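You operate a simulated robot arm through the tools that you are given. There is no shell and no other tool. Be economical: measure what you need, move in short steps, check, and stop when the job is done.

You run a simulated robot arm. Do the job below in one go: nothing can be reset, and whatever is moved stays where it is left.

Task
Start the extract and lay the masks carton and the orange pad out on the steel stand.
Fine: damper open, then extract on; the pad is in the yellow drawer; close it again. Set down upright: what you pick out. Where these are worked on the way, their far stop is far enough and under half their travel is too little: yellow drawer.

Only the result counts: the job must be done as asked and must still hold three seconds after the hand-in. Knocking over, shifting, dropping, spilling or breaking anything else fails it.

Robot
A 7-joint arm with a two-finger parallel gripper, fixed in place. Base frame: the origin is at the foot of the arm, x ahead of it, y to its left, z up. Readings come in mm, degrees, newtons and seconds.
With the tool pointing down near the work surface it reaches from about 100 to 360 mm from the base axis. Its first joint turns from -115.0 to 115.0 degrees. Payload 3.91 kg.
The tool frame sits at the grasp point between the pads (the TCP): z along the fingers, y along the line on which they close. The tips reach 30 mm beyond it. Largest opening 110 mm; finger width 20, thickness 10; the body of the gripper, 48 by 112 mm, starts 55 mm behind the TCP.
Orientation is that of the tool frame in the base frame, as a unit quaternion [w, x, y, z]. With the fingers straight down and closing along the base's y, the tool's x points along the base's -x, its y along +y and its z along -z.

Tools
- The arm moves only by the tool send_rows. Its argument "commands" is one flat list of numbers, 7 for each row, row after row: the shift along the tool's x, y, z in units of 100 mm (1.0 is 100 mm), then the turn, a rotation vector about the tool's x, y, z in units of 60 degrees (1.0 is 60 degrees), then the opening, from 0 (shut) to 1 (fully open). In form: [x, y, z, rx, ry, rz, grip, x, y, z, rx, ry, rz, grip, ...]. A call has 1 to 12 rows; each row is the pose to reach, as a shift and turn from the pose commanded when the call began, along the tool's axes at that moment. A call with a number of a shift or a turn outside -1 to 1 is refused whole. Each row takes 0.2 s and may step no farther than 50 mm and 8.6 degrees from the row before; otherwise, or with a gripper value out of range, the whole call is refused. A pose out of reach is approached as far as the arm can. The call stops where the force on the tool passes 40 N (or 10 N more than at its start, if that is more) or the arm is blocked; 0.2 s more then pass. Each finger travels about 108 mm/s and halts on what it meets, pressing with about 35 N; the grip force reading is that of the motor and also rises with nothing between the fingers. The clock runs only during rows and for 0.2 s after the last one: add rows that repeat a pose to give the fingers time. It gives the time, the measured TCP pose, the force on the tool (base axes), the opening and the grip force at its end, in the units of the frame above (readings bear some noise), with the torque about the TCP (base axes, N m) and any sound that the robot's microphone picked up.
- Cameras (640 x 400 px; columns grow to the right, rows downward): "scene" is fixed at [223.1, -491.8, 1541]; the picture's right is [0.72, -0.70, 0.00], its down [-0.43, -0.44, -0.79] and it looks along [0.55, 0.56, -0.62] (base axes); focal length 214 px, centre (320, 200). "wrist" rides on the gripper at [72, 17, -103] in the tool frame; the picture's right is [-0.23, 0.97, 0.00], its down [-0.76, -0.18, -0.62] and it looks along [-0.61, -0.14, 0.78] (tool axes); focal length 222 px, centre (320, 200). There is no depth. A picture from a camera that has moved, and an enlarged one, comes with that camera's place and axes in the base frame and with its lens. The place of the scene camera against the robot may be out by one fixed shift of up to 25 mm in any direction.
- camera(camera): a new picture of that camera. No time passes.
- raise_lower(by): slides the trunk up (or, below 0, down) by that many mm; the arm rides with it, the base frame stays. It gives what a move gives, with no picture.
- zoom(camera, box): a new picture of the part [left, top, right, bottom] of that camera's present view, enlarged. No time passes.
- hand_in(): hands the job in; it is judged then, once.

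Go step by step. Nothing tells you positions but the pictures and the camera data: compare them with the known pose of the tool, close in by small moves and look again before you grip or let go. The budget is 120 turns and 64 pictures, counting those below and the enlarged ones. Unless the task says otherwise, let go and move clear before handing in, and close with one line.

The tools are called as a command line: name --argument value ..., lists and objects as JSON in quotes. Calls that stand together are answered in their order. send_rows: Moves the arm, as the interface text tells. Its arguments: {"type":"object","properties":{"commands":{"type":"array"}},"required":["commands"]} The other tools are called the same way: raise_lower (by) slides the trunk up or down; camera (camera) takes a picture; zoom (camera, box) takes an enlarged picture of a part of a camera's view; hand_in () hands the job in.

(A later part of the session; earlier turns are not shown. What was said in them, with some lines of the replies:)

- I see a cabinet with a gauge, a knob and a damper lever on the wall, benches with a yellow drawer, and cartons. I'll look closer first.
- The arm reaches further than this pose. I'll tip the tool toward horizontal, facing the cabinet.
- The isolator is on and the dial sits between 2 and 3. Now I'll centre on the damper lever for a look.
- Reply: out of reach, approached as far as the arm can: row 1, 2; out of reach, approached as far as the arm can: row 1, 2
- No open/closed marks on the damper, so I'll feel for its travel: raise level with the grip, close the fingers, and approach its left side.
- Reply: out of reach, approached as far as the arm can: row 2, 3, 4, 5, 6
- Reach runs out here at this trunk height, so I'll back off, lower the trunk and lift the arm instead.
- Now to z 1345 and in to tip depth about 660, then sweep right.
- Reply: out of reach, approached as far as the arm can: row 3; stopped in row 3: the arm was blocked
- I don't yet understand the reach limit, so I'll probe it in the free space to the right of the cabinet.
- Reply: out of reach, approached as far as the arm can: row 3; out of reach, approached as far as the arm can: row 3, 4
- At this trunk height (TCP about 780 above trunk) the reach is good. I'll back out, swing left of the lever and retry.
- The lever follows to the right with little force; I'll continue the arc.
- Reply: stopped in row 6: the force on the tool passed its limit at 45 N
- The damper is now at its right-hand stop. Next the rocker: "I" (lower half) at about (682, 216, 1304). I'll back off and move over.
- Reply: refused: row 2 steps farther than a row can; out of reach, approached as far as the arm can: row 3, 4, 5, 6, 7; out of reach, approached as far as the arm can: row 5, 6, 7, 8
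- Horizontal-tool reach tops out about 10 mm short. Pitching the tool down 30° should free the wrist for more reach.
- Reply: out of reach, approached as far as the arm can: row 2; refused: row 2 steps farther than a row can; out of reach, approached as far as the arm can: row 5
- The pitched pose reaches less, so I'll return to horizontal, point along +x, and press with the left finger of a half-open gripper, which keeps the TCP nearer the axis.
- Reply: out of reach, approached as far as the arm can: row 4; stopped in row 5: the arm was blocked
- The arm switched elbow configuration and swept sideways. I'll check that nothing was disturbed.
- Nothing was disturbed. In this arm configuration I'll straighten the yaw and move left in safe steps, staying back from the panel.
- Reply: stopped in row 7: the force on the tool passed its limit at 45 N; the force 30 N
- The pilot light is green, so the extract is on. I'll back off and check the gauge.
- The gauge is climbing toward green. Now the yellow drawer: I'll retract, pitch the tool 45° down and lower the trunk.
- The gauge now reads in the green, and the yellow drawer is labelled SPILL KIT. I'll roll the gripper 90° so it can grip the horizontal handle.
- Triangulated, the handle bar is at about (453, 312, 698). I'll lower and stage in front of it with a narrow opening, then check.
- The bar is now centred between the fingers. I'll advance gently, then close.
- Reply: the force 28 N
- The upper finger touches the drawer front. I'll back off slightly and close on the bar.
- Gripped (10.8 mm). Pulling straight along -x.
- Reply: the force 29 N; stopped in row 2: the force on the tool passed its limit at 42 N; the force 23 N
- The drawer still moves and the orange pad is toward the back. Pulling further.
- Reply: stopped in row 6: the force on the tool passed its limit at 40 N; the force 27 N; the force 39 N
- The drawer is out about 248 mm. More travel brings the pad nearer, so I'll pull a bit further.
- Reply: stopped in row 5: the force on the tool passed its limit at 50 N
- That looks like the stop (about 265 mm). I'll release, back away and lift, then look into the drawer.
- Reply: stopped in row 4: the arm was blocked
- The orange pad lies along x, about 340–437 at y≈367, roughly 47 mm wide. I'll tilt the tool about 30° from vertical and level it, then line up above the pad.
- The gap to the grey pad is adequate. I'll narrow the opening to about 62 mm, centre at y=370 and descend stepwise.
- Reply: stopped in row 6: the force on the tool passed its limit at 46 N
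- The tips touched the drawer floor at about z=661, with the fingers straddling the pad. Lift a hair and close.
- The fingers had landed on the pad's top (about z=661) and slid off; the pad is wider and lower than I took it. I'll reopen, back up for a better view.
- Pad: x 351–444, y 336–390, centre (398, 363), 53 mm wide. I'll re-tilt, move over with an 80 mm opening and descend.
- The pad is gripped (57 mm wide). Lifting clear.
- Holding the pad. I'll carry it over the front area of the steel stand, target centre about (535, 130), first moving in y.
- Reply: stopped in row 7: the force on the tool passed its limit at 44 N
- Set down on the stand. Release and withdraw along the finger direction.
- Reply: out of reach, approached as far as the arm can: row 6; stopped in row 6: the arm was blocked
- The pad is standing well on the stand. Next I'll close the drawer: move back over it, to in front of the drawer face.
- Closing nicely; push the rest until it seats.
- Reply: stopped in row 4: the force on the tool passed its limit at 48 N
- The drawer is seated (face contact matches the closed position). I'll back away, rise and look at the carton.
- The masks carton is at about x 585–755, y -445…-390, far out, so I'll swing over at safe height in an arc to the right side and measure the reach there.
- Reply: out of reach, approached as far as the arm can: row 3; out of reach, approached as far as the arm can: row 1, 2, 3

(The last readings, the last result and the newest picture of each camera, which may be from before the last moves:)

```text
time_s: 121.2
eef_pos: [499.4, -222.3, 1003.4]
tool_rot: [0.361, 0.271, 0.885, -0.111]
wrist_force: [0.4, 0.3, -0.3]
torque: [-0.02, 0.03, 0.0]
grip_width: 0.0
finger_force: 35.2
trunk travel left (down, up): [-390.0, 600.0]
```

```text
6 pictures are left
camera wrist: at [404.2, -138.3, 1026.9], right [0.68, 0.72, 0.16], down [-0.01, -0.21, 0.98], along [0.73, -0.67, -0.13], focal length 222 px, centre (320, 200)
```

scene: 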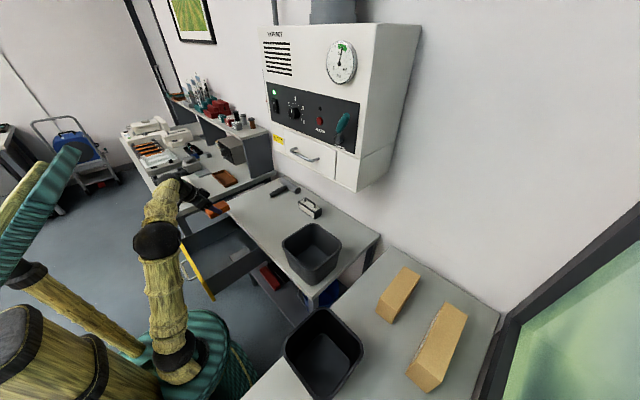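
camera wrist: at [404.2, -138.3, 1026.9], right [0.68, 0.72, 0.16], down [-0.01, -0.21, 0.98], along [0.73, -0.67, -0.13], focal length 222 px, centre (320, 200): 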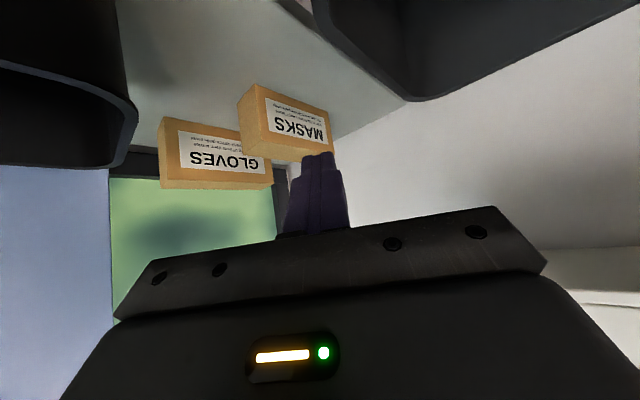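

zoom --camera "wrist" --box '[110, 0, 430, 200]'

```text
2.00 times, centred on (270, 100) of wrist
camera zoom: at [404.2, -138.3, 1026.9], right [0.68, 0.72, 0.16], down [-0.01, -0.21, 0.98], along [0.73, -0.67, -0.13], focal length 444 px, centre (420, 400)
```

zoom: 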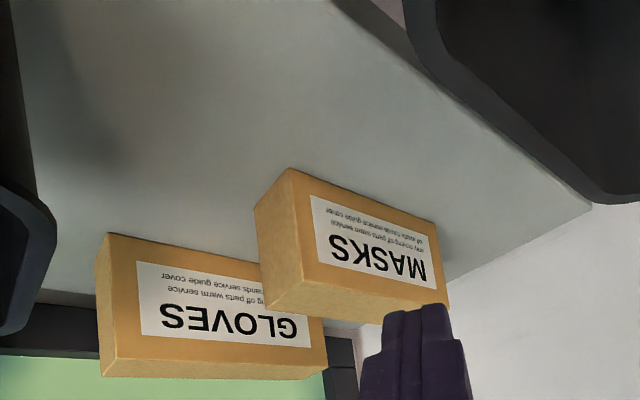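

The carton spans x 581–756, y -392…-449, z 800–888. I'll level the tool radially toward it at a safe height and measure the reach in this configuration.

send_rows --commands '[-0.12, 0, -0.12, 0, -0.13, 0, 0, -0.24, 0, -0.24, 0, -0.26, 0, 0, -0.36, 0, -0.36, 0, -0.39, 0, 0, -0.48, 0, -0.48, 0, -0.52, 0, 0, -0.6, 0, -0.6, 0, -0.65, 0, 0, -0.7, 0, -0.713, 0, -0.745, 0, 0]'

send_rows --commands '[-0.3, 0, 0.2, 0, 0, 0, 0, -0.5, 0, 0.5, 0, 0, 0, 0, -0.5, 0, 0.8, 0, 0, 0, 0, -0.5, 0, 1.0, 0, 0, 0, 0]'

```text
time_s: 122.6
eef_pos: [497.6, -221.3, 1103.0]
tool_rot: [0.671, 0.208, 0.681, -0.206]
wrist_force: [1.5, -0.1, 0.8]
torque: [-0.01, 0.03, 0.0]
grip_width: 0.1
finger_force: 35.2
trunk travel left (down, up): [-390.0, 600.0]
```

```text
time_s: 123.6
eef_pos: [581.6, -278.5, 1151.8]
tool_rot: [0.67, 0.209, 0.682, -0.206]
wrist_force: [0.0, 0.0, 0.2]
torque: [0.02, 0.01, -0.04]
grip_width: 0.1
finger_force: 35.2
trunk travel left (down, up): [-390.0, 600.0]
```

send_rows --commands '[0, 0, 0.2, 0, 0, 0, 0, 0, 0, 0.3, 0, 0, 0, 0, 0, 0, 0.4, 0, 0, 0, 0, 0, 0, 0.5, 0, 0, 0, 0]'

```text
time_s: 124.6
eef_pos: [623.6, -305.6, 1151.2]
tool_rot: [0.67, 0.208, 0.682, -0.205]
wrist_force: [-0.6, -0.6, 0.1]
torque: [0.01, 0.04, 0.0]
grip_width: 0.0
finger_force: 35.1
trunk travel left (down, up): [-390.0, 600.0]
```

send_rows --commands '[0, 0, 0.2, 0, 0, 0, 0, 0, 0, 0.4, 0, 0, 0, 0, 0, 0, 0.6, 0, 0, 0, 0, 0, 0, 0.8, 0, 0, 0, 0]'

```text
time_s: 125.6
eef_pos: [689.0, -351.1, 1149.5]
tool_rot: [0.67, 0.209, 0.682, -0.206]
wrist_force: [-0.6, 0.8, 0.5]
torque: [-0.03, 0.01, -0.03]
grip_width: 0.0
finger_force: 34.7
trunk travel left (down, up): [-390.0, 600.0]
```

This configuration reaches far more (r≥773). I'll pitch down 45° here, then try turning the heading toward the carton's long axis, all in free space.

send_rows --commands '[0, 0, -0.2, 0, 0.12, 0, 0, 0, 0, -0.3, 0, 0.25, 0, 0.3, 0, 0, -0.3, 0, 0.38, 0, 0.6, 0, 0, -0.3, 0, 0.5, 0, 0.9, 0, 0, -0.3, 0, 0.63, 0, 0.9, 0, 0, -0.3, 0, 0.75, 0, 0.9]'

```text
time_s: 127.0
eef_pos: [643.8, -310.2, 1105.6]
tool_rot: [0.358, 0.272, 0.886, -0.111]
wrist_force: [0.1, -0.6, 0.3]
torque: [0.01, 0.03, 0.03]
grip_width: 99.1
finger_force: 0.0
out of reach, approached as far as the arm can: row 5, 6
trunk travel left (down, up): [-390.0, 600.0]
```

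send_rows --commands '[0.03, -0.13, 0.23, 0, 0, 0, 0.9, 0.07, -0.26, 0.46, 0, 0, 0, 0.9, 0.11, -0.39, 0.7, 0, 0, 0, 0.9]'

send_rows --commands '[0.03, -0.13, 0.23, -0.04, 0, -0.04, 0.9, 0.07, -0.26, 0.46, -0.08, 0, -0.08, 0.9, 0.11, -0.39, 0.6, -0.1165, 0, -0.119, 0.9]'

```text
time_s: 127.8
eef_pos: [657.8, -365.9, 1047.4]
tool_rot: [0.358, 0.271, 0.886, -0.11]
wrist_force: [0.1, 0.1, 1.7]
torque: [-0.01, -0.02, 0.0]
grip_width: 99.1
finger_force: 0.1
trunk travel left (down, up): [-390.0, 600.0]
```

```text
time_s: 128.6
eef_pos: [662.6, -417.0, 998.3]
tool_rot: [0.367, 0.193, 0.906, -0.078]
wrist_force: [-0.3, 1.3, -1.1]
torque: [-0.02, 0.04, -0.02]
grip_width: 99.0
finger_force: 0.0
trunk travel left (down, up): [-390.0, 600.0]
```

send_rows --commands '[0, 0, 0, -0.07, 0, -0.07, 0.9, 0, 0, 0, -0.14, 0, -0.143, 0.9]'

send_rows --commands '[0, 0, 0, -0.07, 0, -0.07, 0.9, 0, 0, 0, -0.14, 0, -0.143, 0.9]'

```text
time_s: 129.2
eef_pos: [662.8, -417.0, 996.6]
tool_rot: [0.373, 0.097, 0.922, -0.038]
wrist_force: [0.6, 0.8, -0.8]
torque: [-0.03, 0.0, -0.02]
grip_width: 99.1
finger_force: 0.1
trunk travel left (down, up): [-390.0, 600.0]
```

```text
time_s: 129.8
eef_pos: [658.5, -416.1, 995.2]
tool_rot: [0.375, 0.0, 0.927, 0.0]
wrist_force: [-0.7, 0.3, -0.5]
torque: [0.02, 0.01, -0.03]
grip_width: 99.0
finger_force: 0.2
out of reach, approached as far as the arm can: row 2
trunk travel left (down, up): [-390.0, 600.0]
```

Aligned with the carton at heading 0. Before lowering I'll check the forearm against the bin in the scene view.

camera --camera "scene"

```text
4 pictures are left
```

scene: 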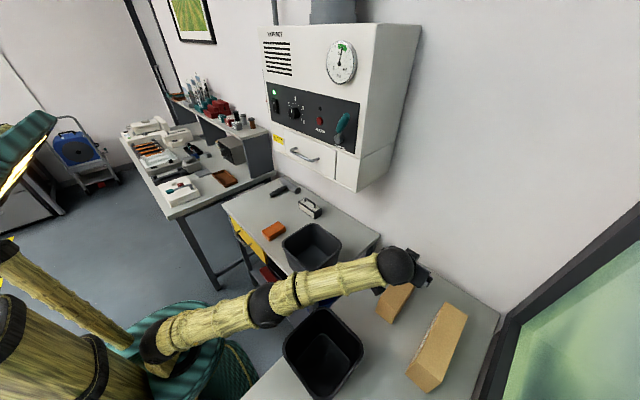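

The straight arm would pass low over the bin if the trunk drops, so I'll keep the trunk high and descend with the arm.

send_rows --commands '[0.25, -0.04, 0.2, 0, 0, 0, 0.9, 0.5, -0.04, 0.45, 0, 0, 0, 0.9, 0.66, -0.04, 0.6, 0, 0, 0, 0.9]'

camera --camera "wrist"

```text
time_s: 130.6
eef_pos: [653.7, -419.1, 904.2]
tool_rot: [0.375, 0.0, 0.927, 0.001]
wrist_force: [-0.2, -0.5, -0.6]
torque: [0.01, -0.04, -0.01]
grip_width: 98.6
finger_force: 0.1
trunk travel left (down, up): [-390.0, 600.0]
```

```text
3 pictures are left
camera wrist: at [528.9, -402.1, 928.4], right [0.16, 0.97, 0.16], down [0.11, -0.18, 0.98], along [0.98, -0.14, -0.14], focal length 222 px, centre (320, 200)
```

wrist: 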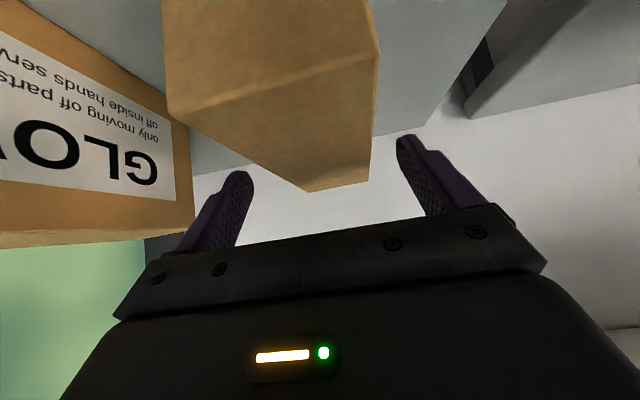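

The carton is exactly between the fingers. Descend to z≈873 and close.

send_rows --commands '[0.1, 0, 0.1, 0, 0, 0, 0.9, 0.17, 0, 0.175, 0, 0, 0, 0.9, 0.215, 0, 0.223, 0, 0, 0, 0.9]'

send_rows --commands '[0, 0, 0, 0, 0, 0, 0.6, 0, 0, 0, 0, 0, 0, 0.4, 0, 0, 0, 0, 0, 0, 0.3, 0, 0, 0, 0, 0, 0, 0.3]'

```text
time_s: 131.4
eef_pos: [654.6, -418.2, 874.5]
tool_rot: [0.374, 0.001, 0.927, 0.001]
wrist_force: [-0.3, 0.6, 0.4]
torque: [-0.01, 0.02, 0.02]
grip_width: 98.9
finger_force: 0.0
trunk travel left (down, up): [-390.0, 600.0]
```

```text
time_s: 132.4
eef_pos: [654.7, -418.5, 874.8]
tool_rot: [0.374, 0.002, 0.927, 0.001]
wrist_force: [-0.8, -0.2, -0.6]
torque: [0.07, -0.07, 0.04]
grip_width: 60.0
finger_force: 34.9
trunk travel left (down, up): [-390.0, 600.0]
```

Carton gripped (60 mm). Lift straight up.

raise_lower --by 165

send_rows --commands '[0.1, 0.3, -0.1, 0, 0, 0, 0.3, 0.2, 0.6, -0.2, 0, 0, 0, 0.3, 0.3, 1.0, -0.3, 0, 0, 0, 0.3]'

```text
time_s: 134.2
eef_pos: [654.1, -418.1, 1040.3]
tool_rot: [0.374, 0.001, 0.927, 0.001]
wrist_force: [-0.6, -0.1, -1.2]
torque: [0.02, 0.03, -0.04]
grip_width: 59.8
finger_force: 35.3
trunk travel left (down, up): [-555.0, 435.0]
```

```text
time_s: 135.1
eef_pos: [611.9, -318.8, 1041.2]
tool_rot: [0.376, 0.001, 0.927, 0.001]
wrist_force: [-0.7, -0.3, -2.3]
torque: [0.01, 0.03, -0.01]
grip_width: 59.7
finger_force: 34.6
trunk travel left (down, up): [-555.0, 435.0]
```

send_rows --commands '[0.03, 0.33, -0.03, 0, 0, 0, 0.3, 0.06, 0.66, -0.06, 0, 0, 0, 0.3, 0.09, 1.0, -0.09, 0, 0, 0, 0.3]'

send_rows --commands '[0, 0.33, 0, 0, 0, 0, 0.3, 0, 0.66, 0, 0, 0, 0, 0.3, 0, 1.0, 0, 0, 0, 0, 0.3]'

send_rows --commands '[0, 0.33, 0, 0, 0, 0, 0.3, 0, 0.66, 0, 0, 0, 0, 0.3, 0, 1.0, 0, 0, 0, 0, 0.3]'

```text
time_s: 135.8
eef_pos: [598.4, -217.9, 1041.0]
tool_rot: [0.374, 0.001, 0.927, 0.001]
wrist_force: [0.2, -0.1, -1.7]
torque: [0.05, 0.01, -0.01]
grip_width: 60.0
finger_force: 35.3
trunk travel left (down, up): [-555.0, 435.0]
```

```text
time_s: 136.7
eef_pos: [598.8, -118.5, 1042.0]
tool_rot: [0.375, 0.002, 0.927, 0.001]
wrist_force: [0.0, -0.7, -1.9]
torque: [-0.01, 0.0, 0.0]
grip_width: 59.8
finger_force: 35.2
trunk travel left (down, up): [-555.0, 435.0]
```

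```text
time_s: 137.4
eef_pos: [598.3, -19.0, 1041.4]
tool_rot: [0.375, 0.001, 0.927, 0.001]
wrist_force: [-0.3, -0.1, -2.8]
torque: [0.0, -0.02, 0.0]
grip_width: 59.8
finger_force: 34.7
trunk travel left (down, up): [-555.0, 435.0]
```

send_rows --commands '[0, 0.33, 0, 0, 0, 0, 0.3, 0, 0.66, 0, 0, 0, 0, 0.3, 0.05, 1.0, -0.05, 0, 0, 0, 0.3]'

send_rows --commands '[0.03, 0.33, -0.03, 0, 0, 0, 0.3, 0.06, 0.66, -0.06, 0, 0, 0, 0.3, 0.11, 1.0, -0.11, 0, 0, 0, 0.3]'

send_rows --commands '[0, 0.25, 0, 0, 0, 0, 0.3, 0, 0.52, 0, 0, 0, 0, 0.3]'

```text
time_s: 138.2
eef_pos: [591.5, 81.4, 1040.9]
tool_rot: [0.376, 0.0, 0.927, 0.001]
wrist_force: [0.6, -1.2, -1.8]
torque: [0.02, -0.01, -0.02]
grip_width: 59.7
finger_force: 35.3
trunk travel left (down, up): [-555.0, 435.0]
```

```text
time_s: 139.1
eef_pos: [576.0, 180.6, 1042.1]
tool_rot: [0.375, 0.001, 0.927, 0.001]
wrist_force: [0.3, -0.5, -1.6]
torque: [0.0, 0.0, 0.0]
grip_width: 60.1
finger_force: 35.1
trunk travel left (down, up): [-555.0, 435.0]
```

```text
time_s: 139.7
eef_pos: [577.5, 234.1, 1042.3]
tool_rot: [0.376, 0.001, 0.927, 0.001]
wrist_force: [0.3, 0.1, -1.5]
torque: [0.05, -0.02, 0.01]
grip_width: 59.9
finger_force: 34.6
trunk travel left (down, up): [-555.0, 435.0]
```

raise_lower --by -150

zoom --camera "scene" --box '[190, 150, 390, 300]'

```text
time_s: 141.4
eef_pos: [576.3, 232.5, 893.6]
tool_rot: [0.375, 0.001, 0.927, 0.0]
wrist_force: [-0.2, 0.0, -2.0]
torque: [-0.01, 0.02, 0.01]
grip_width: 59.7
finger_force: 35.2
trunk travel left (down, up): [-405.0, 585.0]
```

```text
2.67 times, centred on (290, 225) of scene
camera zoom: at [223.1, -491.8, 1541.0], right [0.72, -0.7, 0.0], down [-0.43, -0.44, -0.79], along [0.55, 0.56, -0.62], focal length 572 px, centre (400, 133)
```

zoom: 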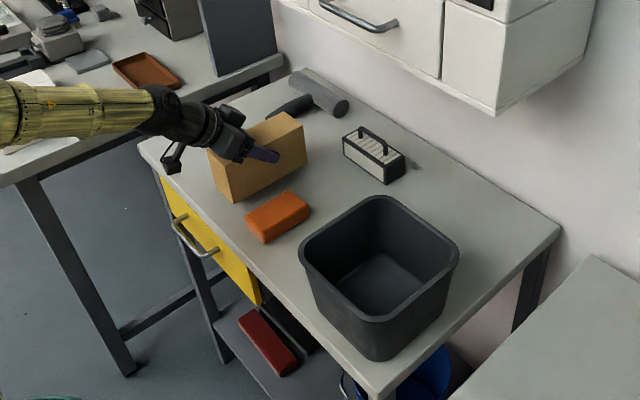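

The spot is clear. Lower gently to contact.

send_rows --commands '[0.055, 0, 0.058, 0, 0, 0, 0.3, 0.083, 0, 0.086, 0, 0, 0, 0.3, 0.104, 0, 0.108, 0, 0, 0, 0.3, 0.125, 0, 0.13, 0, 0, 0, 0.3, 0.146, 0, 0.151, 0, 0, 0, 0.3, 0.167, 0, 0.173, 0, 0, 0, 0.3, 0.188, 0, 0.195, 0, 0, 0, 0.3]'

```text
time_s: 143.0
eef_pos: [576.3, 231.8, 870.8]
tool_rot: [0.378, 0.001, 0.926, 0.002]
wrist_force: [3.5, -1.0, 30.5]
torque: [-0.37, 0.04, 0.64]
grip_width: 60.3
finger_force: 34.9
trunk travel left (down, up): [-405.0, 585.0]
```

Seated on the stand. Ease off, open, and rise straight up.

send_rows --commands '[-0.015, 0, -0.015, 0, 0, 0, 0.45, -0.015, 0, -0.015, 0, 0, 0, 0.6, -0.015, 0, -0.015, 0, 0, 0, 0.72, -0.015, 0, -0.015, 0, 0, 0, 0.75, -0.015, 0, -0.015, 0, 0, 0, 0.75]'

raise_lower --by 160

camera --camera "scene"

```text
time_s: 144.2
eef_pos: [576.4, 232.8, 866.6]
tool_rot: [0.375, 0.0, 0.927, 0.001]
wrist_force: [-0.1, -0.3, 0.0]
torque: [-0.03, -0.03, 0.0]
grip_width: 82.4
finger_force: 0.1
trunk travel left (down, up): [-405.0, 585.0]
```

```text
time_s: 146.0
eef_pos: [577.1, 233.1, 1027.9]
tool_rot: [0.374, 0.002, 0.927, 0.001]
wrist_force: [0.1, 1.1, 0.0]
torque: [-0.03, -0.02, 0.05]
grip_width: 82.5
finger_force: 0.0
trunk travel left (down, up): [-565.0, 425.0]
```

```text
1 pictures are left
```

scene: 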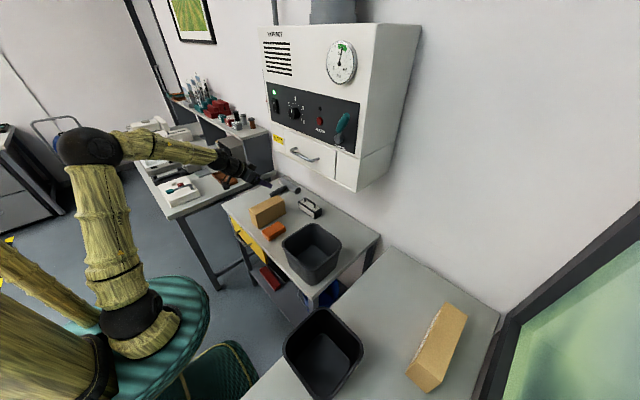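

The carton and pad stand on the stand, the green pilot light is on and the gauge is up. One last close check.

zoom --camera "scene" --box '[215, 30, 385, 290]'

```text
1.54 times, centred on (300, 160) of scene
camera zoom: at [223.1, -491.8, 1541.0], right [0.72, -0.7, 0.0], down [-0.43, -0.44, -0.79], along [0.55, 0.56, -0.62], focal length 330 px, centre (351, 262)
```

zoom: 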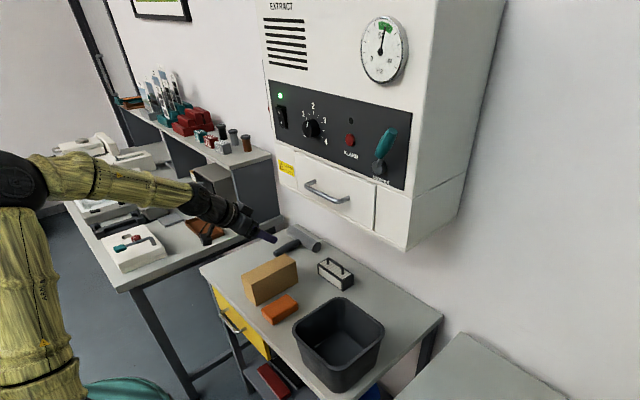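

The damper is open, the extract is running with the gauge in the green, the drawer is shut and both items stand upright on the stand. The gripper is clear, so I'm handing in.

hand_in

```text
The job is handed in.
```

The extract is running with its damper open, the yellow drawer is closed again, and the masks carton and orange pad are upright on the grey table with the yellow drawer, which I took to be the steel stand. The job is handed in.
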